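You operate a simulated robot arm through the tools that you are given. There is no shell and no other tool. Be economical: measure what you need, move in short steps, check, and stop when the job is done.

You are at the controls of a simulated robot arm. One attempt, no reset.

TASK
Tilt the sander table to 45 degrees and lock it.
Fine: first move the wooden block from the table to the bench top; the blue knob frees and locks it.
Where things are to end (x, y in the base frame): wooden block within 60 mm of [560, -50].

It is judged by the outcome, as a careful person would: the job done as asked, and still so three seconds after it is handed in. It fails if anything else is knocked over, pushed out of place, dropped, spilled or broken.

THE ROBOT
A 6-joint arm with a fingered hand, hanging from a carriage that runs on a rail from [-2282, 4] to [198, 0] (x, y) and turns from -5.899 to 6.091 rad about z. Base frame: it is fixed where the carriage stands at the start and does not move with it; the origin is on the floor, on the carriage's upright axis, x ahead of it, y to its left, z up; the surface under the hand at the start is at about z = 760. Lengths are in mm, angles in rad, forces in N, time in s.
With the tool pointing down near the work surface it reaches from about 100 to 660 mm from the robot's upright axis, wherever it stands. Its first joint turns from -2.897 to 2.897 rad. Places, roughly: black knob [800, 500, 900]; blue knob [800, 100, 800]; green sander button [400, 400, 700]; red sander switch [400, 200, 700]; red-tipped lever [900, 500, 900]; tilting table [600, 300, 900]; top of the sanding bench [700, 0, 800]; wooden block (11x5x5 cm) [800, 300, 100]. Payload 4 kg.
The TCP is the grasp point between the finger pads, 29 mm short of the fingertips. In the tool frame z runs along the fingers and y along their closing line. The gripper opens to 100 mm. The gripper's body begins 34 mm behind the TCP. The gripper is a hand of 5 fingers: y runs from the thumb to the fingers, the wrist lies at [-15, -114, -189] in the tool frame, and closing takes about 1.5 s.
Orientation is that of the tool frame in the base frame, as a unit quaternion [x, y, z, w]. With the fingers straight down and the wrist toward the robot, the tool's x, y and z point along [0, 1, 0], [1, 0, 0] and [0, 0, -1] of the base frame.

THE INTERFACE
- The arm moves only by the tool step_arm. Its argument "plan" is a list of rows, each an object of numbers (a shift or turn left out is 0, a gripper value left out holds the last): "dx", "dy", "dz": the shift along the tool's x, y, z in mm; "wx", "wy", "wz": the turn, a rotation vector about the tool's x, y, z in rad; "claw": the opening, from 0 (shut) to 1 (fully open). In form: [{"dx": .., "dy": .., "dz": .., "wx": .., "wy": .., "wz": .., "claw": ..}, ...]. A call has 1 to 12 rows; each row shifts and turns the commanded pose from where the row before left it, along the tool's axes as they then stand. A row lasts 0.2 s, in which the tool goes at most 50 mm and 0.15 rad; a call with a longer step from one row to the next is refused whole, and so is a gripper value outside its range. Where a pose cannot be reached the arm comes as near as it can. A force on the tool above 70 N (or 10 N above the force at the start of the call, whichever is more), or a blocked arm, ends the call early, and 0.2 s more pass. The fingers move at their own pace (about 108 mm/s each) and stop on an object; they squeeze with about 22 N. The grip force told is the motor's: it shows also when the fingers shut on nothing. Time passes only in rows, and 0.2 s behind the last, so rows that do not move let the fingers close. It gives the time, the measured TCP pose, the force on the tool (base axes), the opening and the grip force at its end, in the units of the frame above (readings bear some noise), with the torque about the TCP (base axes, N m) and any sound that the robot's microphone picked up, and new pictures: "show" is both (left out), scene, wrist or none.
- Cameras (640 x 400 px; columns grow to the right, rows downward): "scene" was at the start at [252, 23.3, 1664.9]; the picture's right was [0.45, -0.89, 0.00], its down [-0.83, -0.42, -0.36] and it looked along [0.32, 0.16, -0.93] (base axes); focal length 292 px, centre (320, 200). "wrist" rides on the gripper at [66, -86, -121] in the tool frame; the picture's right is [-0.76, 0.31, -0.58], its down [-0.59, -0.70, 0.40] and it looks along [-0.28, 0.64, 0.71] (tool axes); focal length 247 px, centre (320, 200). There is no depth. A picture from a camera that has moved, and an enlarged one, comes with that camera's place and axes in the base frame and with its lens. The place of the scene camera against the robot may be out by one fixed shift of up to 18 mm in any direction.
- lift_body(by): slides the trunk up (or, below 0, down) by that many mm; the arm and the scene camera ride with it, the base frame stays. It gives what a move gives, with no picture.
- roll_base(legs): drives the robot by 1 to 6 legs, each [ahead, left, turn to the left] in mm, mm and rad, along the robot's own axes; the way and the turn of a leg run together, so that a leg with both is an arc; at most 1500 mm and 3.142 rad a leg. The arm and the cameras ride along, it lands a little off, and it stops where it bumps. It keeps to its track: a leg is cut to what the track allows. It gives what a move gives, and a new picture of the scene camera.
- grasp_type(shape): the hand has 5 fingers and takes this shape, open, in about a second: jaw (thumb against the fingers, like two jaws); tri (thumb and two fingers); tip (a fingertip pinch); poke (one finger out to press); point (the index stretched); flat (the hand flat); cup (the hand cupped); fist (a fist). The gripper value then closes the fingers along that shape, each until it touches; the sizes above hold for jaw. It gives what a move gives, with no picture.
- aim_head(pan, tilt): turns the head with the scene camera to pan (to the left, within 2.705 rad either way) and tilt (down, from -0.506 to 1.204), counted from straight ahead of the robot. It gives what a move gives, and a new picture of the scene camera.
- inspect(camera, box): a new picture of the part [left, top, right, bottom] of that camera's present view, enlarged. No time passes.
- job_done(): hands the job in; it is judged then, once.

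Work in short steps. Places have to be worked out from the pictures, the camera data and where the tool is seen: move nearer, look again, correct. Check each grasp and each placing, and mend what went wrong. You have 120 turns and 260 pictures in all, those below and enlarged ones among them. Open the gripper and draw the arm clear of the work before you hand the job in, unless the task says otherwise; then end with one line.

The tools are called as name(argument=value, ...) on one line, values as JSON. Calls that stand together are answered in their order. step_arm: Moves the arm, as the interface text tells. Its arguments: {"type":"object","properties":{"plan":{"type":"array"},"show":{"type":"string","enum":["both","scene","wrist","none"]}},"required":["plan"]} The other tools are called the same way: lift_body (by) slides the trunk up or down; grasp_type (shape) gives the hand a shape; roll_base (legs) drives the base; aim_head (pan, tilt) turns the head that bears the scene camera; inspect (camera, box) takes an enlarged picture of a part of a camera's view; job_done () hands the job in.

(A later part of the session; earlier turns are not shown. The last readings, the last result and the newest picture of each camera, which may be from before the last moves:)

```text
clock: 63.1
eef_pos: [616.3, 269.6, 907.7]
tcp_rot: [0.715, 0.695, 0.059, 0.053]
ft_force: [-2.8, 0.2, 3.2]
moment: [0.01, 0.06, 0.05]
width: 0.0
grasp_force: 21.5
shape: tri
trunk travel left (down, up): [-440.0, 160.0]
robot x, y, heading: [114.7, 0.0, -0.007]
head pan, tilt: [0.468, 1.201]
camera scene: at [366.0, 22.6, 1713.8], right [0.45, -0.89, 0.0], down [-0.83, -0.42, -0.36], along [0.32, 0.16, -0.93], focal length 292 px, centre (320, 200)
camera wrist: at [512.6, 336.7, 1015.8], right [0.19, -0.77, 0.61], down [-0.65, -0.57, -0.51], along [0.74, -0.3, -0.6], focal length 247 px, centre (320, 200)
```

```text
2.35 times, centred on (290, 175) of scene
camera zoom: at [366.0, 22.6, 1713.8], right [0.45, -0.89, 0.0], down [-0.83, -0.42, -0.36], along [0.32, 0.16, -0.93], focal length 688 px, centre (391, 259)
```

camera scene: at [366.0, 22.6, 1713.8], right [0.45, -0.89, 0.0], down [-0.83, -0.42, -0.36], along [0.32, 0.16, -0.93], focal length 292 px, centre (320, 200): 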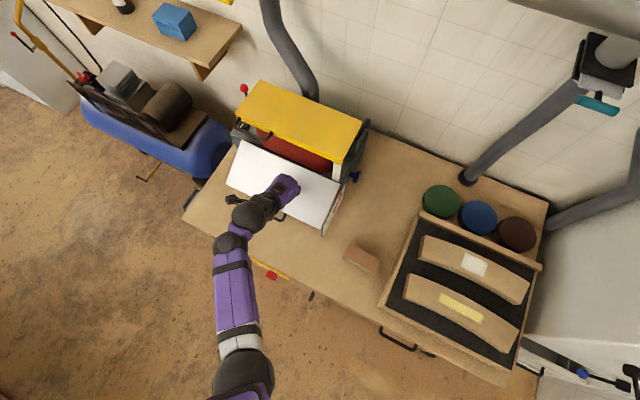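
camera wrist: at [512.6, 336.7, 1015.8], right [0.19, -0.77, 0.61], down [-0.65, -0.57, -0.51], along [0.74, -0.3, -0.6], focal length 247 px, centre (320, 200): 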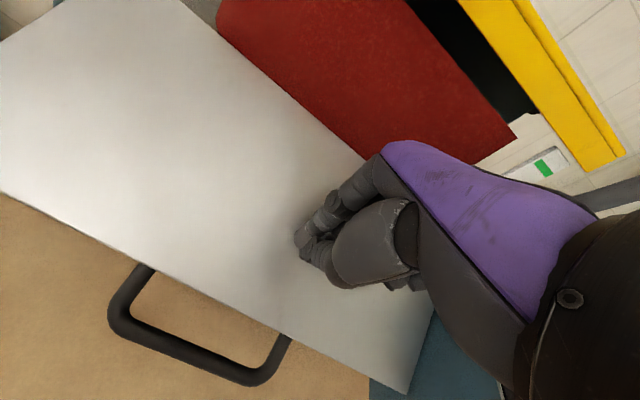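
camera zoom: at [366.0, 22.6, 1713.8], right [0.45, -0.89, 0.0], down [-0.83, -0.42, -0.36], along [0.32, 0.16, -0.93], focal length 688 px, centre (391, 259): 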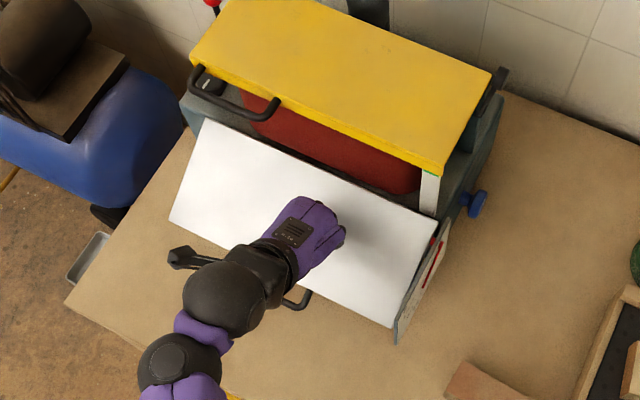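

Table tilted about 25–30° now. I press a further ~22 mm, then back off to read the scale.

step_arm(plan=[{"dz": 6, "dy": 2}, {"dz": 6, "dy": 2}, {"dz": 6, "dy": 2}, {"dz": 5, "dy": 2}])

inspect(camera="scene", box=[280, 130, 400, 250])

```text
clock: 64.1
eef_pos: [626.9, 269.9, 887.1]
tcp_rot: [0.714, 0.695, 0.06, 0.054]
ft_force: [-2.1, 1.9, 3.8]
moment: [0.04, 0.07, 0.02]
width: 0.0
grasp_force: 22.1
shape: tri
trunk travel left (down, up): [-440.0, 160.0]
robot x, y, heading: [108.9, 4.7, -0.001]
head pan, tilt: [0.468, 1.201]
camera scene: at [366.1, 22.7, 1713.9], right [0.45, -0.89, 0.0], down [-0.83, -0.42, -0.36], along [0.32, 0.16, -0.93], focal length 292 px, centre (320, 200)
camera wrist: at [524.4, 336.5, 995.3], right [0.19, -0.77, 0.61], down [-0.65, -0.57, -0.51], along [0.74, -0.3, -0.6], focal length 247 px, centre (320, 200)
```

scene: 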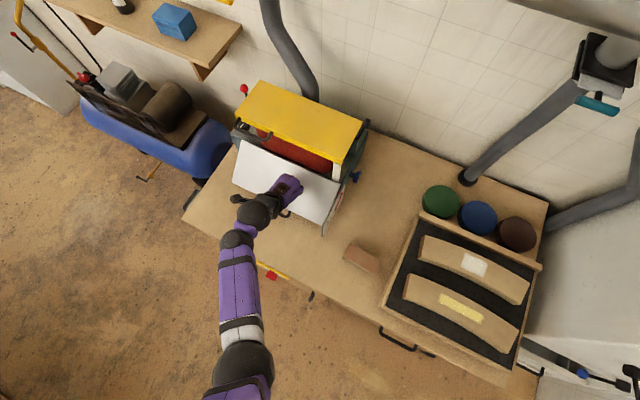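
wrist: 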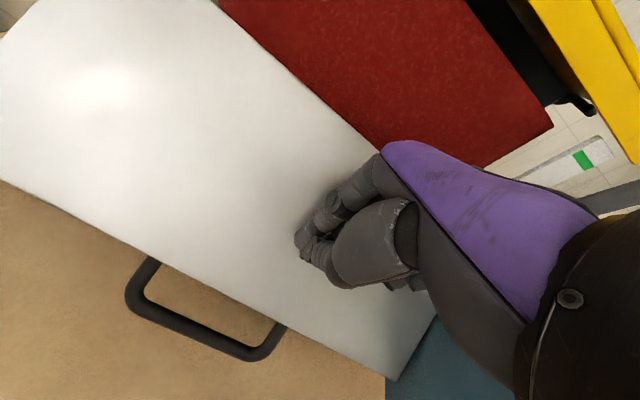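

```text
3.33 times, centred on (340, 190) of scene
camera zoom: at [366.1, 22.7, 1713.9], right [0.45, -0.89, 0.0], down [-0.83, -0.42, -0.36], along [0.32, 0.16, -0.93], focal length 974 px, centre (253, 233)
```

zoom: 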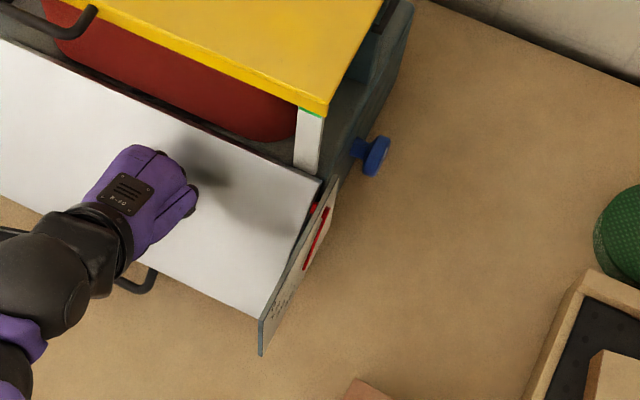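

I back off upward and swing right so the wrist camera can read the angle scale.

step_arm(plan=[{"dz": -20, "dy": -8}, {"dz": -30}, {"dz": -40}, {"dz": -30, "dx": -10}, {"dx": -45}, {"dx": -45}, {"dx": -45}, {"dx": -45}, {"dx": -45}, {"dx": -40}])

```text
clock: 66.3
eef_pos: [593.3, -7.1, 1000.0]
tcp_rot: [0.715, 0.694, 0.059, 0.055]
ft_force: [0.3, 0.7, -0.4]
moment: [-0.04, -0.01, 0.01]
width: 0.0
grasp_force: 22.3
shape: tri
trunk travel left (down, up): [-440.0, 160.0]
robot x, y, heading: [114.6, 3.1, 0.001]
head pan, tilt: [0.468, 1.201]
camera scene: at [366.1, 22.7, 1713.9], right [0.45, -0.89, 0.0], down [-0.83, -0.42, -0.36], along [0.32, 0.16, -0.93], focal length 292 px, centre (320, 200)
camera wrist: at [490.1, 59.6, 1108.2], right [0.19, -0.77, 0.61], down [-0.65, -0.57, -0.51], along [0.74, -0.3, -0.6], focal length 247 px, centre (320, 200)
```

scene: 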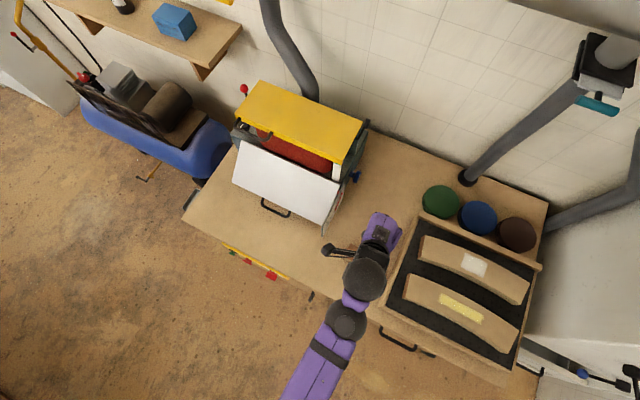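
wrist: 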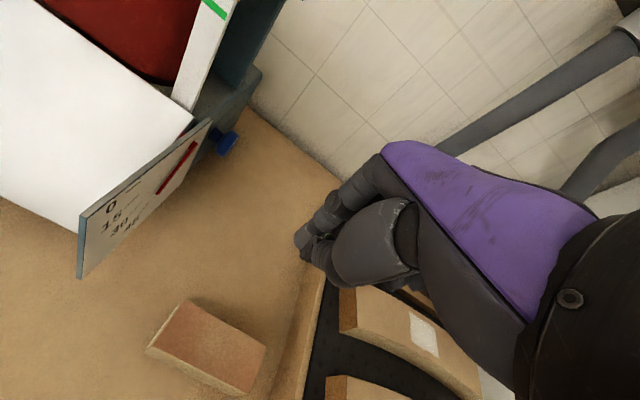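

The table stays where it is. I zoom into the scale.

inspect(camera="wrist", box=[60, 90, 260, 290])

step_arm(plan=[{"wx": -0.1, "dz": -20, "dx": -35}, {"wx": -0.1, "dx": -40}, {"wx": -0.1, "dx": -35}, {"wx": -0.1}, {"wx": -0.1}], show="wrist")

```text
2.00 times, centred on (160, 190) of wrist
camera zoom: at [490.1, 59.6, 1108.2], right [0.19, -0.77, 0.61], down [-0.65, -0.57, -0.51], along [0.74, -0.3, -0.6], focal length 494 px, centre (640, 220)
```

zoom: 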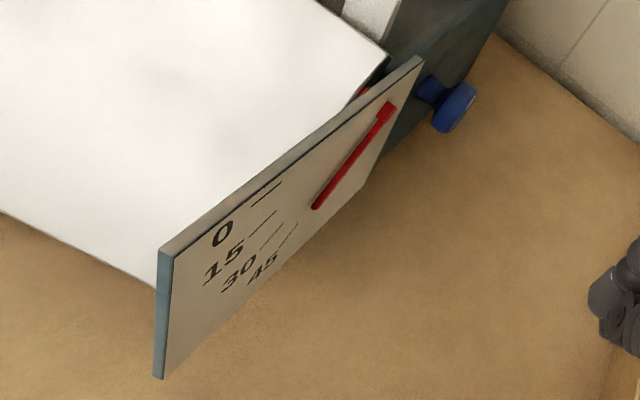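

```text
clock: 67.5
eef_pos: [585.4, -116.3, 1020.1]
tcp_rot: [0.679, 0.659, 0.23, 0.23]
ft_force: [0.4, -0.8, -0.8]
moment: [-0.01, 0.02, 0.01]
width: 0.1
grasp_force: 22.2
shape: tri
trunk travel left (down, up): [-440.0, 160.0]
robot x, y, heading: [115.4, 1.8, -0.003]
head pan, tilt: [0.468, 1.201]
camera wrist: at [445.0, -47.0, 1065.3], right [-0.13, -0.76, 0.64], down [-0.32, -0.57, -0.75], along [0.94, -0.31, -0.17], focal length 247 px, centre (320, 200)
```

wrist: 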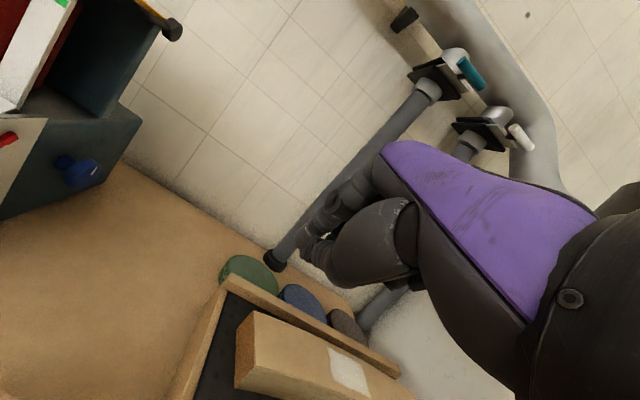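

The pointer reads near 45 but parallax prevents an exact reading. I yaw the hand left to get a square view of the scale.

step_arm(plan=[{"wy": 0.082, "wz": -0.1}, {"wy": 0.082, "wz": -0.1}, {"wy": 0.082, "wz": -0.1}, {"wy": 0.082, "wz": -0.1}, {"wy": 0.082, "wz": -0.1}, {"wy": 0.082, "wz": -0.1}, {"wy": 0.082, "wz": -0.1}, {"wy": 0.082, "wz": -0.1}])

```text
clock: 69.3
eef_pos: [641.8, -100.1, 991.6]
tcp_rot: [0.344, 0.879, 0.31, 0.112]
ft_force: [-0.5, 0.4, 0.4]
moment: [0.03, 0.07, 0.06]
width: 0.0
grasp_force: 22.2
shape: tri
out of reach, approached as far as the arm can: row 5, 6, 7, 8
trunk travel left (down, up): [-440.0, 160.0]
robot x, y, heading: [114.4, 3.3, 0.002]
head pan, tilt: [0.468, 1.201]
camera scene: at [366.5, 22.1, 1714.1], right [0.45, -0.89, 0.0], down [-0.83, -0.42, -0.36], along [0.32, 0.16, -0.93], focal length 292 px, centre (320, 200)
camera wrist: at [497.0, -162.9, 1035.9], right [0.49, -0.6, 0.63], down [0.22, -0.61, -0.76], along [0.84, 0.51, -0.16], focal length 247 px, centre (320, 200)
```

scene: 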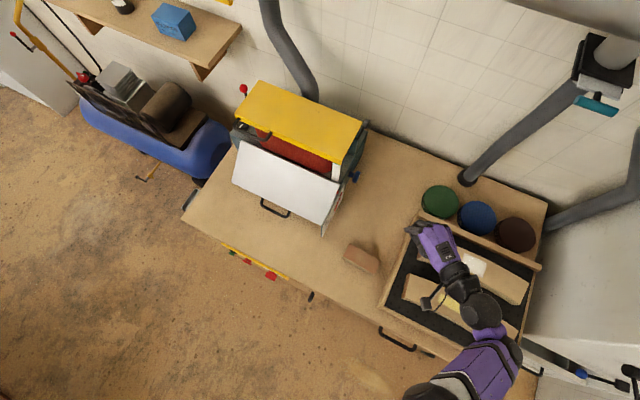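
wrist: 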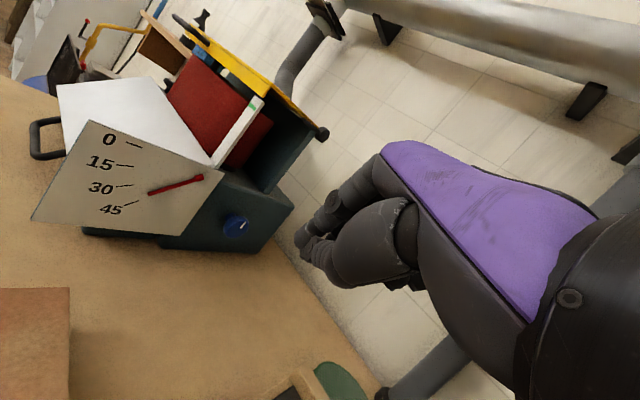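

Good square view; I enlarge the scale.

inspect(camera="wrist", box=[70, 105, 270, 255])

```text
2.67 times, centred on (170, 180) of wrist
camera zoom: at [497.0, -162.9, 1035.9], right [0.49, -0.6, 0.63], down [0.22, -0.61, -0.76], along [0.84, 0.51, -0.16], focal length 659 px, centre (720, 253)
```

zoom: 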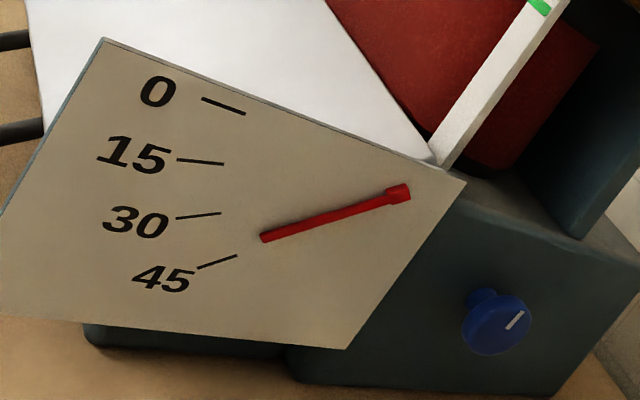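

By the ticks the pointer reads roughly 42–46°. I cross-check with the table corners in the scene camera.

inspect(camera="scene", box=[220, 120, 370, 250])

inspect(camera="wrist", box=[90, 120, 210, 220])

```text
3.08 times, centred on (295, 185) of scene
camera zoom: at [366.5, 22.1, 1714.1], right [0.45, -0.89, 0.0], down [-0.83, -0.42, -0.36], along [0.32, 0.16, -0.93], focal length 899 px, centre (397, 246)
```

zoom: 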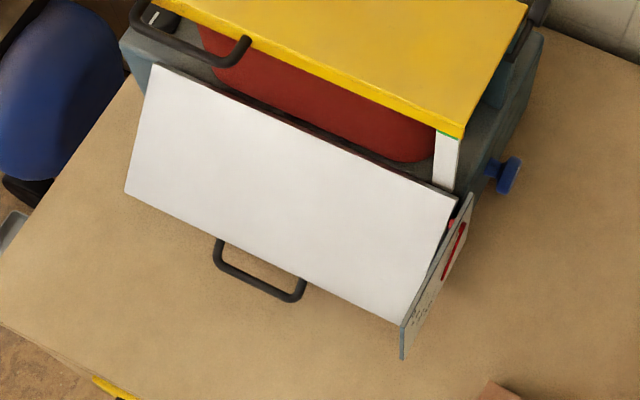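

```text
4.00 times, centred on (150, 170) of wrist
camera zoom: at [497.0, -162.9, 1035.9], right [0.49, -0.6, 0.63], down [0.22, -0.61, -0.76], along [0.84, 0.51, -0.16], focal length 988 px, centre (1000, 320)
```

zoom: 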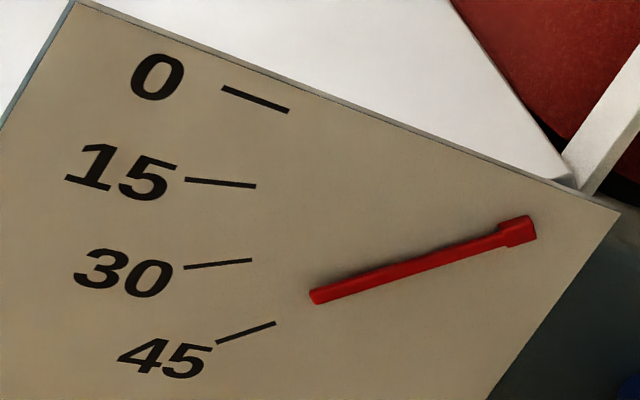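

Projecting the pointer and ticks onto the scale plane gives a pointer direction of ≈44° against ticks measured 0→1.4°, 30→30°, 45→46°. I want a closer view to confirm; I drive ahead and bring the camera nearer (also toward the knob).

roll_base(legs=[[84, 0, 0]])

step_arm(plan=[{"dx": 22, "dy": 4, "dz": 34}, {"dx": 22, "dy": 5, "dz": 34}, {"dx": 22, "dy": 4, "dz": 33}], show="wrist")

```text
clock: 70.4
eef_pos: [720.9, -100.9, 991.0]
tcp_rot: [0.345, 0.879, 0.31, 0.11]
ft_force: [0.2, 0.4, -0.4]
moment: [-0.02, 0.01, 0.01]
width: 0.0
grasp_force: 22.6
shape: tri
trunk travel left (down, up): [-440.0, 160.0]
robot x, y, heading: [191.7, 2.1, -0.0]
head pan, tilt: [0.468, 1.201]
camera scene: at [446.7, 22.2, 1713.9], right [0.45, -0.89, 0.0], down [-0.83, -0.42, -0.36], along [0.32, 0.16, -0.93], focal length 292 px, centre (320, 200)
```

scene: 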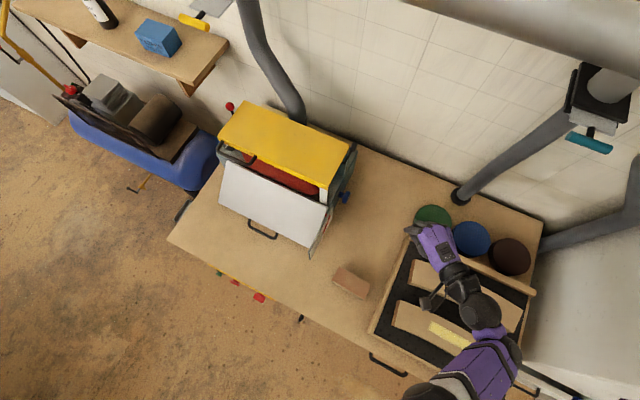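

```text
clock: 71.2
eef_pos: [719.8, -1.2, 920.9]
tcp_rot: [0.346, 0.879, 0.309, 0.111]
ft_force: [0.3, -0.2, -0.2]
moment: [0.02, -0.04, -0.03]
width: 0.0
grasp_force: 21.7
shape: tri
trunk travel left (down, up): [-440.0, 160.0]
robot x, y, heading: [193.7, 0.4, -0.004]
head pan, tilt: [0.468, 1.201]
camera wrist: at [575.0, -62.5, 965.0], right [0.49, -0.61, 0.63], down [0.22, -0.61, -0.76], along [0.85, 0.51, -0.17], focal length 247 px, centre (320, 200)
```

wrist: 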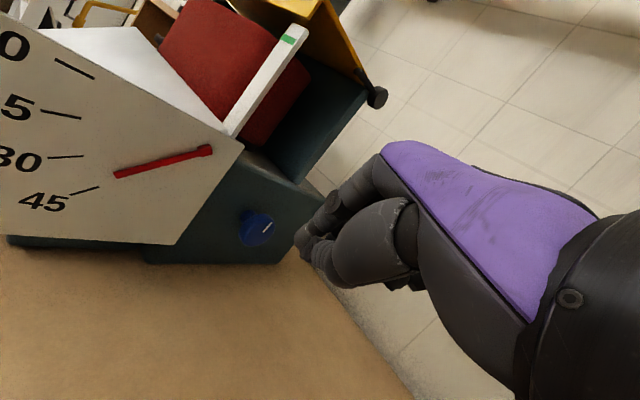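

inspect(camera="wrist", box=[0, 20, 250, 270])

inspect(camera="wrist", box=[40, 120, 240, 220])

```text
1.60 times, centred on (125, 145) of wrist
camera zoom: at [575.0, -62.5, 965.0], right [0.49, -0.61, 0.63], down [0.22, -0.61, -0.76], along [0.85, 0.51, -0.17], focal length 395 px, centre (632, 288)
```

zoom: 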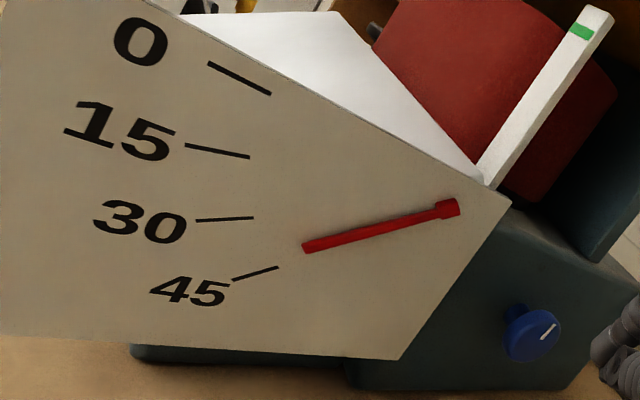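

```text
3.20 times, centred on (140, 170) of wrist
camera zoom: at [575.0, -62.5, 965.0], right [0.49, -0.61, 0.63], down [0.22, -0.61, -0.76], along [0.85, 0.51, -0.17], focal length 790 px, centre (896, 296)
```

zoom: 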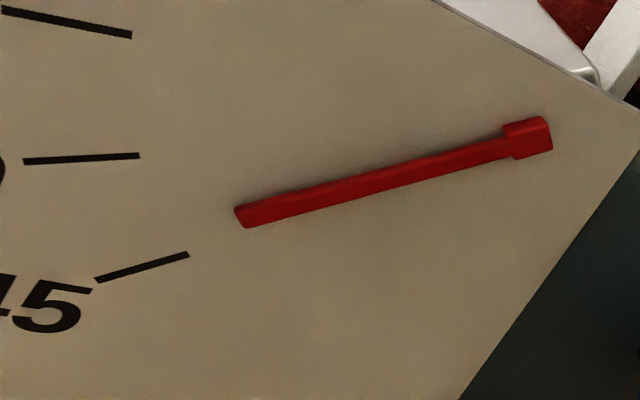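

A projection of the table's far edge gives ≈44°, agreeing with the pointer (≈44°), so the table is at about 45° within a degree. Next I return to the knob pose used before and re-open the hand to lock it.

step_arm(plan=[{"wx": -0.0443, "wy": 0.0223, "wz": 0.1243, "claw": 0.85}, {"wx": -0.0443, "wy": 0.0223, "wz": 0.1243}, {"wx": -0.0443, "wy": 0.0223, "wz": 0.1243}, {"wx": -0.0443, "wy": 0.0223, "wz": 0.1243}, {"wx": -0.0443, "wy": 0.0223, "wz": 0.1243}, {"dx": 12, "dy": 3, "dz": 20}, {"dx": 11, "dy": 3, "dz": 20}])

```text
clock: 72.8
eef_pos: [736.3, 41.5, 912.8]
tcp_rot: [0.565, 0.697, 0.441, -0.002]
ft_force: [0.8, -1.3, -0.3]
moment: [0.0, 0.01, -0.03]
width: 84.8
grasp_force: 0.0
shape: tri
trunk travel left (down, up): [-440.0, 160.0]
robot x, y, heading: [195.8, 2.3, -0.001]
head pan, tilt: [0.468, 1.201]
camera scene: at [446.7, 22.1, 1713.9], right [0.45, -0.89, 0.0], down [-0.83, -0.42, -0.36], along [0.32, 0.16, -0.93], focal length 292 px, centre (320, 200)
camera wrist: at [583.9, 21.3, 967.6], right [0.23, -0.96, 0.16], down [-0.14, -0.2, -0.97], along [0.96, 0.2, -0.18], focal length 247 px, centre (320, 200)
```

scene: 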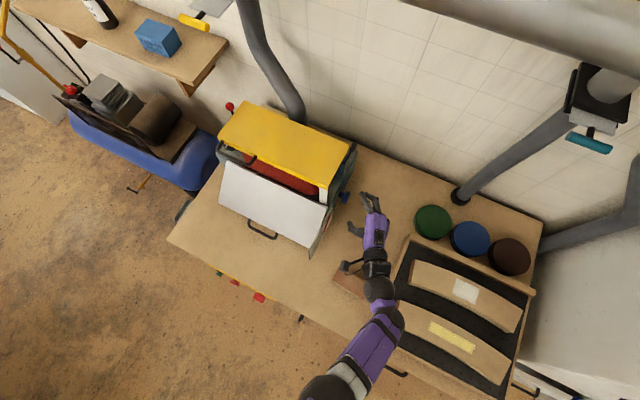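
wrist: 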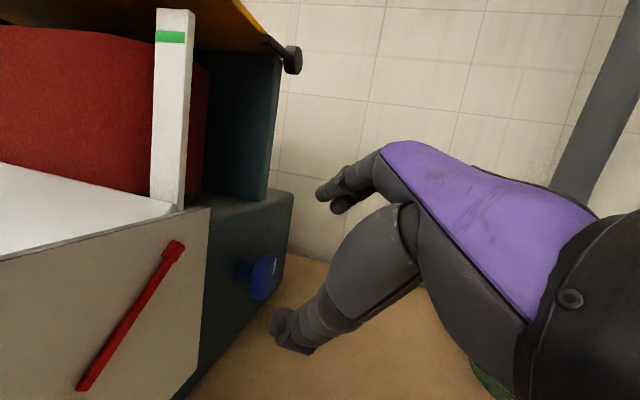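

Same view as before: pointer direction change relative to the initial view again gives ≈44.4°. I advance onto the knob and close.

step_arm(plan=[{"dz": 25, "dy": -1}, {"dz": 20}, {"dz": 20}, {"dz": 18}, {"dz": 15}, {}], show="wrist")

```text
clock: 74.2
eef_pos: [766.2, 96.4, 896.2]
tcp_rot: [0.565, 0.697, 0.441, -0.001]
ft_force: [-0.3, -0.1, -0.3]
moment: [-0.02, -0.01, 0.01]
width: 85.0
grasp_force: 0.1
shape: tri
out of reach, approached as far as the arm can: row 2, 3, 4, 5
trunk travel left (down, up): [-440.0, 160.0]
robot x, y, heading: [192.1, -0.5, 0.001]
head pan, tilt: [0.468, 1.201]
camera wrist: at [614.0, 75.1, 952.1], right [0.23, -0.96, 0.16], down [-0.14, -0.2, -0.97], along [0.96, 0.2, -0.18], focal length 247 px, centre (320, 200)
```

wrist: 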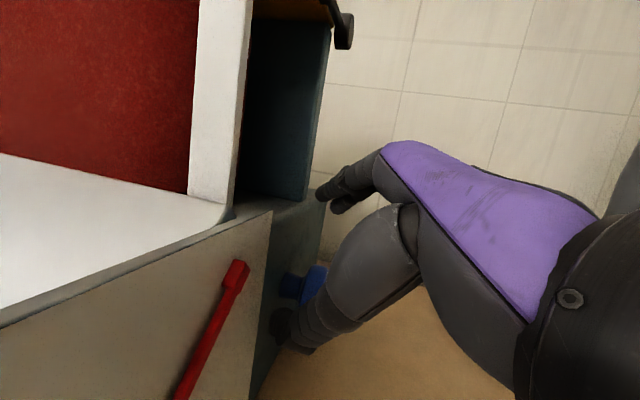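

Out of reach at this trunk height. I back off, raise the hand with the arm and lower the trunk to the height used earlier.

step_arm(plan=[{"dz": -25}, {"dz": -25}, {"dz": -25}, {"dx": 15, "dy": 18, "dz": -18}, {"dx": 15, "dy": 18, "dz": -18}, {"dx": 15, "dy": 18, "dz": -18}], show="none")

lift_body(by=-115)

inspect(camera="wrist", box=[0, 0, 640, 400])

```text
clock: 75.6
eef_pos: [725.2, 50.3, 1030.6]
tcp_rot: [0.566, 0.697, 0.441, -0.001]
ft_force: [0.2, -0.2, 0.3]
moment: [-0.05, 0.01, 0.0]
width: 85.1
grasp_force: 0.0
shape: tri
trunk travel left (down, up): [-440.0, 160.0]
robot x, y, heading: [195.0, -1.0, 0.0]
head pan, tilt: [0.468, 1.201]
```

```text
clock: 77.0
eef_pos: [726.5, 50.9, 915.7]
tcp_rot: [0.565, 0.697, 0.441, -0.001]
ft_force: [0.3, 0.1, -0.3]
moment: [-0.01, -0.02, 0.0]
width: 85.0
grasp_force: 0.1
shape: tri
trunk travel left (down, up): [-325.0, 275.0]
robot x, y, heading: [192.9, 1.2, -0.007]
head pan, tilt: [0.468, 1.201]
```

```text
1.00 times, centred on (320, 200) of wrist (not enlarged: the box is as wide or as high as the picture)
camera zoom: at [573.8, 30.4, 971.2], right [0.23, -0.96, 0.16], down [-0.14, -0.2, -0.97], along [0.96, 0.2, -0.18], focal length 247 px, centre (320, 200)
```

zoom: 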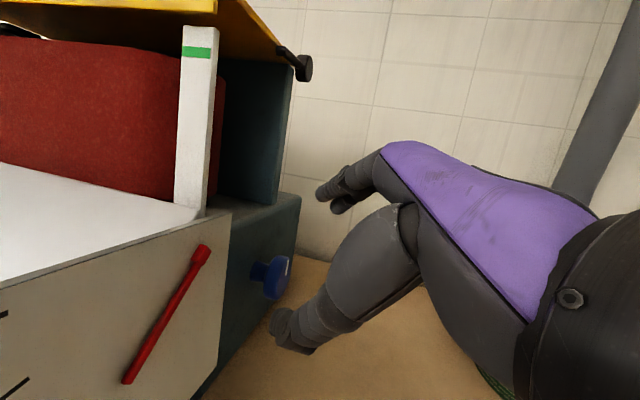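

Now aligned to trunk height of the earlier grasp. I shift to the pre-grasp line and advance most of the way.

step_arm(plan=[{"dx": -7, "dy": 2, "dz": 15}, {"dx": -6, "dy": 2, "dz": 16}, {"dz": 15}, {"dz": 15}, {"dz": 15}, {}], show="wrist")

```text
clock: 78.5
eef_pos: [771.4, 88.3, 864.7]
tcp_rot: [0.564, 0.698, 0.441, -0.001]
ft_force: [-0.5, 0.3, 0.5]
moment: [0.04, 0.05, -0.02]
width: 85.1
grasp_force: 0.2
shape: tri
trunk travel left (down, up): [-325.0, 275.0]
robot x, y, heading: [191.3, 4.8, -0.001]
head pan, tilt: [0.468, 1.201]
camera wrist: at [618.5, 67.0, 921.1], right [0.23, -0.96, 0.16], down [-0.14, -0.2, -0.97], along [0.96, 0.2, -0.18], focal length 247 px, centre (320, 200)
```

wrist: 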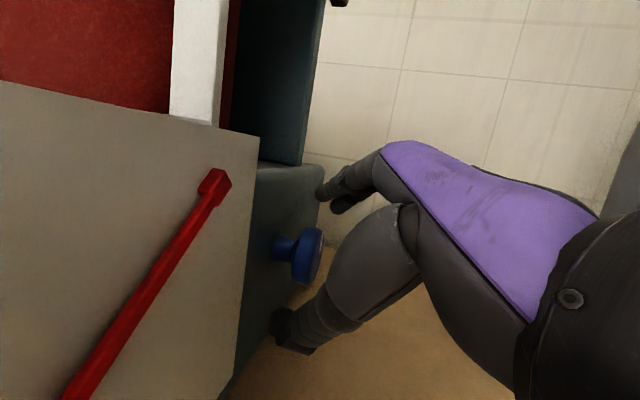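

On line; the remaining 24 mm, then close.

step_arm(plan=[{"dz": 12, "dy": 1, "dx": -1}, {"dz": 12, "dy": 1}, {"claw": 0.6}, {"claw": 0.4}, {"claw": 0.2}, {"claw": 0}, {}, {}, {}], show="wrist")

```text
clock: 80.5
eef_pos: [784.4, 101.6, 851.0]
tcp_rot: [0.565, 0.697, 0.441, 0.0]
ft_force: [5.3, 5.4, -9.6]
moment: [0.04, -0.01, -0.21]
width: 29.0
grasp_force: 21.9
shape: tri
trunk travel left (down, up): [-325.0, 275.0]
robot x, y, heading: [193.2, -2.7, -0.002]
head pan, tilt: [0.468, 1.201]
camera wrist: at [632.5, 81.2, 906.8], right [0.23, -0.96, 0.16], down [-0.14, -0.2, -0.97], along [0.96, 0.2, -0.18], focal length 247 px, centre (320, 200)
```

wrist: 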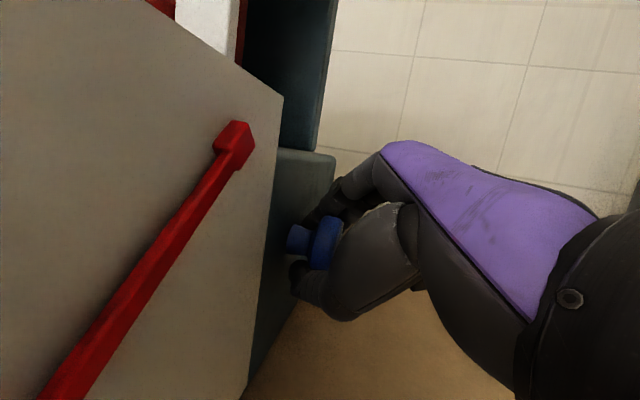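

Gripped. I turn clockwise by 0.84 rad.

step_arm(plan=[{"wx": 0.083, "wy": -0.003, "wz": 0.0646}, {"wx": 0.083, "wy": -0.003, "wz": 0.0646}, {"wx": 0.083, "wy": -0.003, "wz": 0.0646}, {"wx": 0.083, "wy": -0.003, "wz": 0.0646}, {"wx": 0.083, "wy": -0.003, "wz": 0.0646}, {"wx": 0.083, "wy": -0.003, "wz": 0.0646}, {"wx": 0.083, "wy": -0.003, "wz": 0.0646}, {"wx": 0.083, "wy": -0.003, "wz": 0.0646}], show="wrist")

step_arm(plan=[{"claw": 0.3}, {"claw": 0.6}, {"claw": 0.85}, {}, {"dz": -20}, {"dz": -20}, {"dz": -25}, {"dz": -15}], show="wrist")

inspect(camera="wrist", box=[200, 170, 360, 300])

```text
clock: 82.2
eef_pos: [787.8, 102.4, 853.3]
tcp_rot: [0.695, 0.637, 0.172, -0.286]
ft_force: [11.3, 3.4, -6.8]
moment: [-0.14, -0.22, -0.31]
width: 28.2
grasp_force: 21.8
shape: tri
trunk travel left (down, up): [-325.0, 275.0]
robot x, y, heading: [194.1, -2.9, -0.006]
head pan, tilt: [0.468, 1.201]
camera wrist: at [726.3, 81.0, 1003.4], right [0.27, -0.96, -0.06], down [-0.82, -0.2, -0.54], along [0.51, 0.2, -0.84], focal length 247 px, centre (320, 200)
```

wrist: 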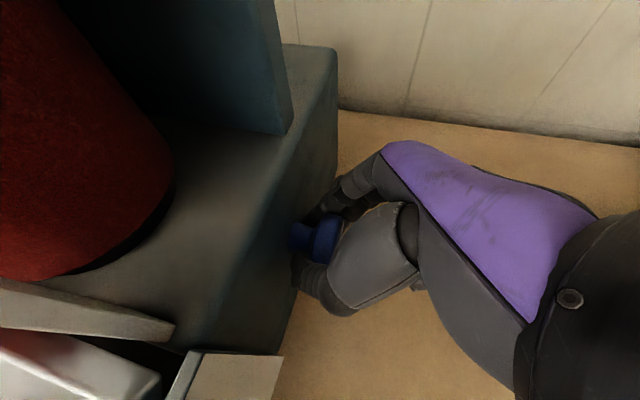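

```text
clock: 84.0
eef_pos: [795.1, 52.1, 915.0]
tcp_rot: [0.695, 0.637, 0.172, -0.285]
ft_force: [0.5, -0.9, -0.1]
moment: [0.02, -0.01, 0.0]
width: 84.4
grasp_force: 0.1
shape: tri
trunk travel left (down, up): [-325.0, 275.0]
robot x, y, heading: [193.9, -0.8, -0.002]
head pan, tilt: [0.468, 1.201]
camera wrist: at [734.2, 31.8, 1065.0], right [0.28, -0.96, -0.06], down [-0.82, -0.2, -0.54], along [0.5, 0.2, -0.84], focal length 247 px, centre (320, 200)
```

wrist: 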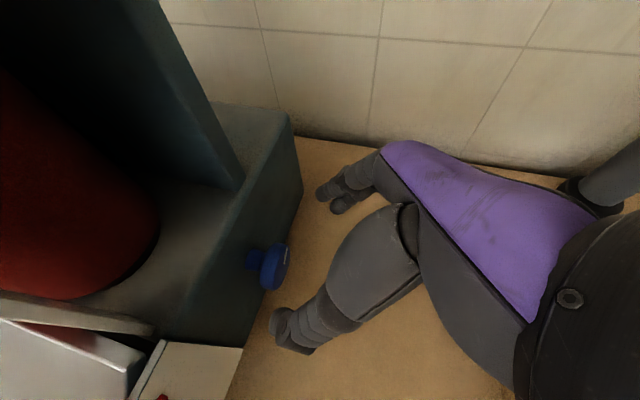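

```text
3.08 times, centred on (280, 235) of wrist
camera zoom: at [734.2, 31.8, 1065.0], right [0.28, -0.96, -0.06], down [-0.82, -0.2, -0.54], along [0.5, 0.2, -0.84], focal length 760 px, centre (443, 92)
```

zoom: 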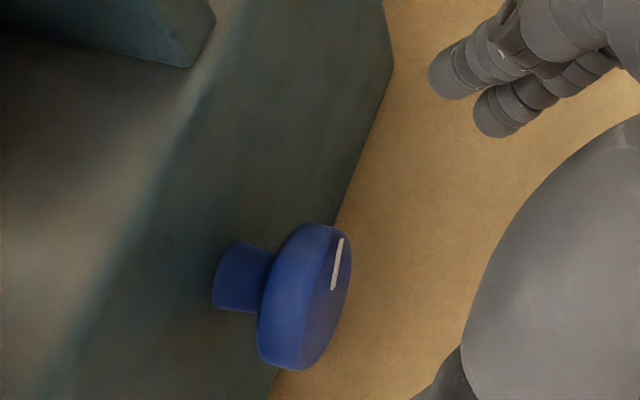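

The mark went from ~80° back to ~35°. I re-index counter-clockwise with the hand open for the second locking stroke.

step_arm(plan=[{"wx": -0.083, "wy": 0.003, "wz": -0.0646}, {"wx": -0.083, "wy": 0.003, "wz": -0.0646}, {"wx": -0.083, "wy": 0.003, "wz": -0.0646}, {"wx": -0.083, "wy": 0.003, "wz": -0.0646}, {"wx": -0.083, "wy": 0.003, "wz": -0.0646}, {"wx": -0.083, "wy": 0.003, "wz": -0.0646}, {"wx": -0.083, "wy": 0.003, "wz": -0.0646}, {"wx": -0.083, "wy": 0.003, "wz": -0.0646}, {"dx": 5, "dy": -25, "dz": -4}, {"dx": 6, "dy": -24}, {}], show="wrist")

```text
clock: 86.5
eef_pos: [750.7, 58.1, 890.3]
tcp_rot: [0.565, 0.697, 0.442, 0.0]
ft_force: [-0.4, 0.1, -0.3]
moment: [-0.01, -0.01, -0.01]
width: 84.7
grasp_force: 0.1
shape: tri
trunk travel left (down, up): [-325.0, 275.0]
robot x, y, heading: [193.5, -0.1, -0.003]
head pan, tilt: [0.468, 1.201]
camera wrist: at [598.1, 38.5, 947.2], right [0.23, -0.96, 0.16], down [-0.14, -0.2, -0.97], along [0.96, 0.2, -0.18], focal length 247 px, centre (320, 200)
```

wrist: 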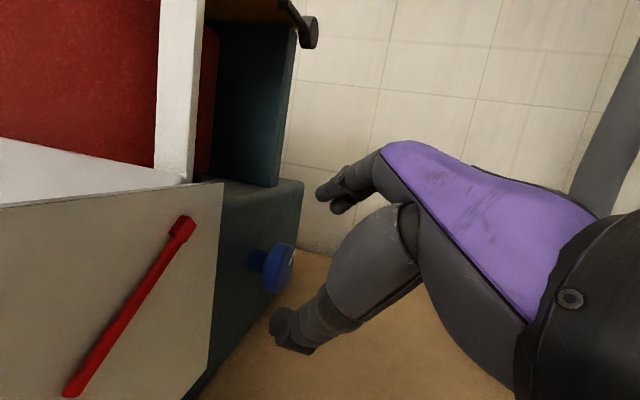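

Lined up; advance 69 mm, close, then turn clockwise again.

step_arm(plan=[{"dz": 18, "dx": 1, "dy": 1}, {"dz": 18, "dx": 1, "dy": 1}, {"dz": 18}, {"dz": 14}, {"claw": 0.6}, {"claw": 0.4}, {"claw": 0.2}, {"claw": 0}, {}, {}, {}], show="wrist")

step_arm(plan=[{"wx": 0.083, "wy": -0.003, "wz": 0.0646}, {"wx": 0.083, "wy": -0.003, "wz": 0.0646}, {"wx": 0.083, "wy": -0.003, "wz": 0.0646}, {"wx": 0.083, "wy": -0.003, "wz": 0.0646}, {"wx": 0.083, "wy": -0.003, "wz": 0.0646}, {"wx": 0.083, "wy": -0.003, "wz": 0.0646}, {"wx": 0.083, "wy": -0.003, "wz": 0.0646}], show="none")

step_arm(plan=[{"wx": 0.083, "wy": -0.003, "wz": 0.0646}, {"wx": 0.083, "wy": -0.003, "wz": 0.0646}], show="wrist")

```text
clock: 88.8
eef_pos: [787.2, 102.2, 851.2]
tcp_rot: [0.567, 0.697, 0.44, -0.001]
ft_force: [7.2, -1.7, -12.5]
moment: [-0.01, -0.01, -0.39]
width: 28.8
grasp_force: 22.2
shape: tri
trunk travel left (down, up): [-325.0, 275.0]
robot x, y, heading: [192.9, -1.2, -0.002]
head pan, tilt: [0.468, 1.201]
camera wrist: at [634.7, 82.2, 906.0], right [0.23, -0.96, 0.16], down [-0.14, -0.2, -0.97], along [0.96, 0.2, -0.18], focal length 247 px, centre (320, 200)
```

wrist: 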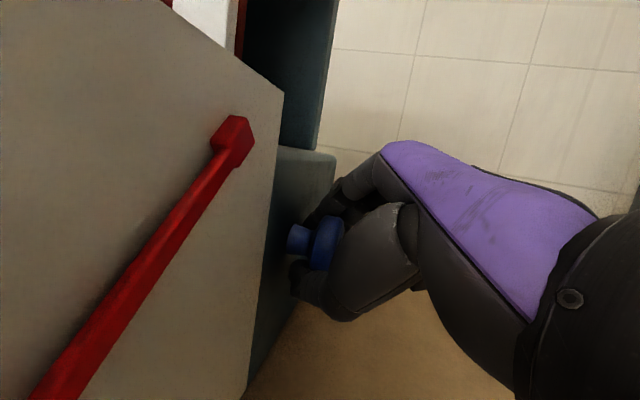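

```text
clock: 90.5
eef_pos: [786.8, 102.7, 854.1]
tcp_rot: [0.686, 0.651, 0.208, -0.251]
ft_force: [10.4, -1.3, -14.1]
moment: [-0.33, -0.43, -0.65]
width: 26.8
grasp_force: 21.7
shape: tri
trunk travel left (down, up): [-325.0, 275.0]
robot x, y, heading: [196.1, -0.2, -0.001]
head pan, tilt: [0.468, 1.201]
```

```text
clock: 91.0
eef_pos: [789.5, 103.1, 856.1]
tcp_rot: [0.703, 0.622, 0.136, -0.317]
ft_force: [12.3, -1.3, 0.3]
moment: [-0.33, -0.7, -0.48]
width: 26.2
grasp_force: 22.3
shape: tri
trunk travel left (down, up): [-325.0, 275.0]
robot x, y, heading: [199.0, -0.6, -0.002]
head pan, tilt: [0.468, 1.201]
camera wrist: at [743.2, 82.0, 1011.2], right [0.27, -0.96, -0.09], down [-0.87, -0.2, -0.45], along [0.42, 0.2, -0.89], focal length 247 px, centre (320, 200)
```

wrist: 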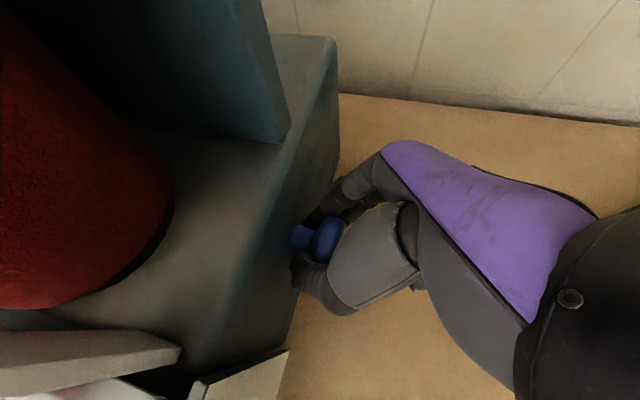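

Torque about the knob axis rose to 0.7 N m, so the knob is up against its stop. I release, retreat, and check the mark.

step_arm(plan=[{"claw": 0.3}, {"claw": 0.6}, {"claw": 0.85}, {}, {"dz": -20}, {"dz": -20}, {"dz": -25}, {"dz": -25}])

inspect(camera="wrist", box=[180, 170, 340, 300])

```text
clock: 92.8
eef_pos: [804.4, 47.2, 922.1]
tcp_rot: [0.704, 0.621, 0.134, -0.319]
ft_force: [-0.2, 0.2, 0.0]
moment: [-0.01, 0.01, -0.01]
width: 84.9
grasp_force: 0.1
shape: tri
trunk travel left (down, up): [-325.0, 275.0]
robot x, y, heading: [194.2, -3.5, 0.001]
head pan, tilt: [0.468, 1.201]
camera scene: at [446.8, 22.2, 1598.9], right [0.45, -0.89, 0.0], down [-0.83, -0.42, -0.36], along [0.32, 0.16, -0.93], focal length 292 px, centre (320, 200)
camera wrist: at [759.2, 26.1, 1077.4], right [0.27, -0.96, -0.09], down [-0.87, -0.2, -0.45], along [0.41, 0.2, -0.89], focal length 247 px, centre (320, 200)
```

scene: 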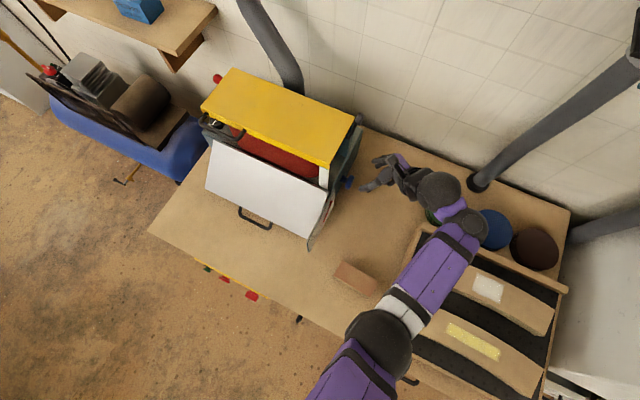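
wrist: 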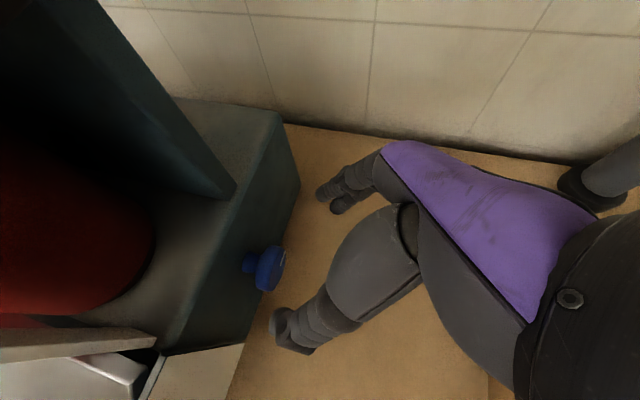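

```text
3.08 times, centred on (260, 235) of wrist
camera zoom: at [759.2, 26.1, 1077.4], right [0.27, -0.96, -0.09], down [-0.87, -0.2, -0.45], along [0.41, 0.2, -0.89], focal length 760 px, centre (505, 92)
```

zoom: 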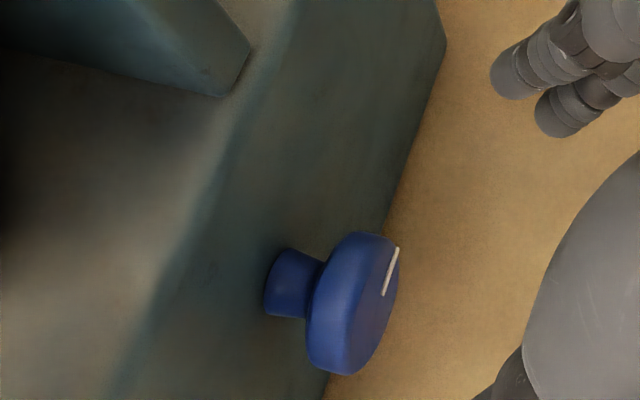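

The mark is at ~0–6°, back near its start, with the torque stop felt. To verify the lock I'll press lightly on the table again; first raise and swing the hand back via the known path.

lift_body(by=120)

step_arm(plan=[{"wx": -0.083, "wy": 0.003, "wz": -0.0646, "claw": 0}, {"wx": -0.083, "wy": 0.003, "wz": -0.0646}, {"wx": -0.083, "wy": 0.003, "wz": -0.0646}, {"wx": -0.083, "wy": 0.003, "wz": -0.0646}, {"wx": -0.083, "wy": 0.003, "wz": -0.0646}, {"wx": -0.083, "wy": 0.003, "wz": -0.0646}, {"wx": -0.083, "wy": 0.003, "wz": -0.0646}, {"wx": -0.083, "wy": 0.003, "wz": -0.0646}, {"dy": -30}, {"dy": -30}], show="none")

step_arm(plan=[{"wy": -0.1, "dy": -15}, {"wy": -0.1, "dy": -15}, {"wy": -0.1, "dy": -15}, {"wy": -0.1}, {"wy": -0.1}, {"wy": -0.1}, {"wy": -0.07}])

```text
clock: 94.3
eef_pos: [805.5, 46.9, 1040.5]
tcp_rot: [0.703, 0.621, 0.135, -0.319]
ft_force: [-0.1, 0.7, -0.3]
moment: [0.0, 0.01, 0.0]
width: 85.1
grasp_force: 0.0
shape: tri
trunk travel left (down, up): [-445.0, 155.0]
robot x, y, heading: [194.0, -0.5, -0.002]
head pan, tilt: [0.468, 1.201]
```

```text
clock: 96.5
eef_pos: [752.6, 48.1, 1008.0]
tcp_rot: [0.587, 0.696, 0.412, -0.038]
ft_force: [0.0, -0.6, 0.1]
moment: [-0.01, 0.0, 0.04]
width: 0.0
grasp_force: 21.9
shape: tri
trunk travel left (down, up): [-445.0, 155.0]
robot x, y, heading: [196.3, 1.5, -0.001]
head pan, tilt: [0.468, 1.201]
```

```text
clock: 98.2
eef_pos: [714.6, 49.5, 985.4]
tcp_rot: [0.69, 0.67, 0.195, 0.194]
ft_force: [-0.4, -0.3, -0.2]
moment: [-0.01, 0.01, 0.02]
width: 0.2
grasp_force: 22.8
shape: tri
trunk travel left (down, up): [-445.0, 155.0]
robot x, y, heading: [193.2, -1.5, -0.0]
head pan, tilt: [0.468, 1.201]
camera scene: at [446.7, 22.1, 1718.9], right [0.45, -0.89, 0.0], down [-0.83, -0.42, -0.36], along [0.32, 0.16, -0.93], focal length 292 px, centre (320, 200)
camera wrist: at [579.4, 118.2, 1045.3], right [-0.06, -0.76, 0.65], down [-0.4, -0.57, -0.72], along [0.91, -0.31, -0.27], focal length 247 px, centre (320, 200)
```

scene: 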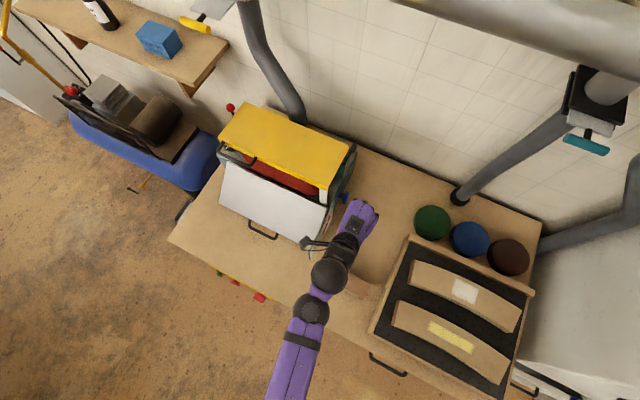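
wrist: 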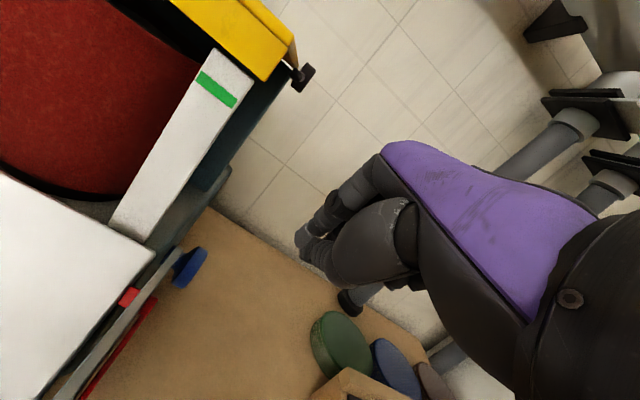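

I roll back 110 mm and bring the closed fingers over the table, steep as in the earlier press.

roll_base(legs=[[-110, 0, 0]])

step_arm(plan=[{"dx": 40, "wx": 0.08}, {"dx": 40, "wx": 0.1}, {"dx": 40, "wx": 0.1}, {"dx": 40, "wx": 0.1}, {"dx": 40, "wx": 0.05}, {"dx": 20}], show="wrist")

```text
clock: 99.3
eef_pos: [605.8, 49.6, 986.1]
tcp_rot: [0.69, 0.669, 0.196, 0.194]
ft_force: [-0.3, -0.6, 0.9]
moment: [-0.03, 0.04, -0.02]
width: 0.0
grasp_force: 21.9
shape: tri
trunk travel left (down, up): [-445.0, 155.0]
robot x, y, heading: [84.7, 0.8, -0.005]
head pan, tilt: [0.468, 1.201]
camera scene: at [337.0, 22.1, 1718.9], right [0.45, -0.89, 0.0], down [-0.83, -0.42, -0.36], along [0.32, 0.16, -0.93], focal length 292 px, centre (320, 200)
```

scene: 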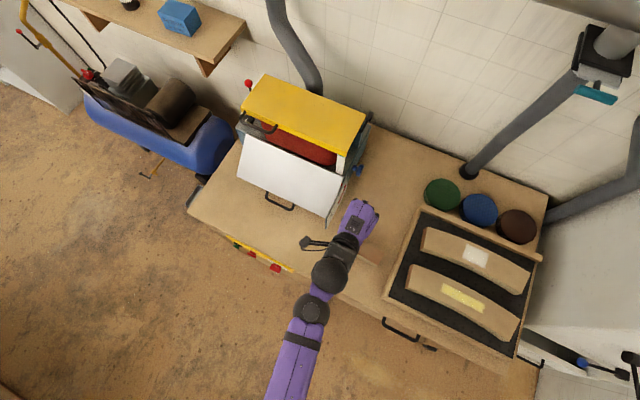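

```text
clock: 100.7
eef_pos: [611.2, 268.6, 986.5]
tcp_rot: [0.716, 0.695, 0.048, 0.043]
ft_force: [-0.5, 0.1, -0.9]
moment: [0.04, 0.0, 0.02]
width: 0.1
grasp_force: 22.4
shape: tri
trunk travel left (down, up): [-445.0, 155.0]
robot x, y, heading: [83.3, -1.7, -0.005]
head pan, tilt: [0.468, 1.201]
camera wrist: at [512.1, 336.6, 1098.2], right [0.21, -0.77, 0.6], down [-0.66, -0.57, -0.49], along [0.72, -0.3, -0.63], focal length 247 px, centre (320, 200)
```

wrist: 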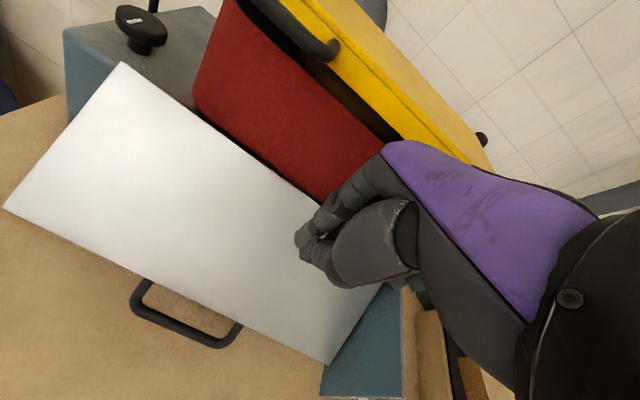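

Lowering toward the expected contact (TCP z≈883), then small presses.

step_arm(plan=[{"dz": 25}, {"dz": 25}, {"dz": 25}, {"dz": 15}], show="none")

step_arm(plan=[{"dz": 4}, {"dz": 3}], show="none")

step_arm(plan=[{"dz": 4}], show="none")

```text
clock: 101.7
eef_pos: [623.3, 269.7, 897.8]
tcp_rot: [0.716, 0.695, 0.048, 0.042]
ft_force: [0.4, -0.7, -0.2]
moment: [-0.03, -0.01, 0.02]
width: 0.0
grasp_force: 22.3
shape: tri
trunk travel left (down, up): [-445.0, 155.0]
robot x, y, heading: [82.8, 0.5, -0.008]
head pan, tilt: [0.468, 1.201]
```

```text
clock: 102.3
eef_pos: [623.5, 269.4, 889.6]
tcp_rot: [0.716, 0.695, 0.048, 0.042]
ft_force: [0.4, -0.4, -0.1]
moment: [-0.01, -0.01, 0.02]
width: 0.1
grasp_force: 21.9
shape: tri
trunk travel left (down, up): [-445.0, 155.0]
robot x, y, heading: [84.7, 2.9, -0.006]
head pan, tilt: [0.468, 1.201]
```

```text
clock: 102.7
eef_pos: [625.0, 270.1, 886.5]
tcp_rot: [0.715, 0.696, 0.048, 0.042]
ft_force: [0.1, -0.3, -0.8]
moment: [-0.02, 0.0, 0.03]
width: 0.1
grasp_force: 22.4
shape: tri
trunk travel left (down, up): [-445.0, 155.0]
robot x, y, heading: [82.1, -1.0, -0.005]
head pan, tilt: [0.468, 1.201]
```

step_arm(plan=[{"dz": 2}], show="none")

step_arm(plan=[{"dz": 2}], show="none")

step_arm(plan=[{"dz": 2}], show="none")

```text
clock: 103.1
eef_pos: [626.8, 270.7, 885.1]
tcp_rot: [0.716, 0.696, 0.048, 0.042]
ft_force: [0.1, -0.4, 1.2]
moment: [-0.02, 0.0, -0.04]
width: 0.0
grasp_force: 22.2
shape: tri
trunk travel left (down, up): [-445.0, 155.0]
robot x, y, heading: [83.4, -0.3, -0.004]
head pan, tilt: [0.468, 1.201]
```

```text
clock: 103.5
eef_pos: [624.2, 270.8, 884.8]
tcp_rot: [0.716, 0.695, 0.049, 0.042]
ft_force: [-2.7, -0.5, 7.5]
moment: [0.0, 0.01, 0.01]
width: 0.2
grasp_force: 21.8
shape: tri
trunk travel left (down, up): [-445.0, 155.0]
robot x, y, heading: [86.4, -1.4, -0.008]
head pan, tilt: [0.468, 1.201]
```

```text
clock: 103.9
eef_pos: [625.9, 270.7, 883.1]
tcp_rot: [0.716, 0.695, 0.049, 0.042]
ft_force: [-7.5, -0.9, 16.1]
moment: [0.01, 0.06, 0.06]
width: 0.0
grasp_force: 22.2
shape: tri
trunk travel left (down, up): [-445.0, 155.0]
robot x, y, heading: [83.6, 4.2, -0.005]
head pan, tilt: [0.468, 1.201]
```

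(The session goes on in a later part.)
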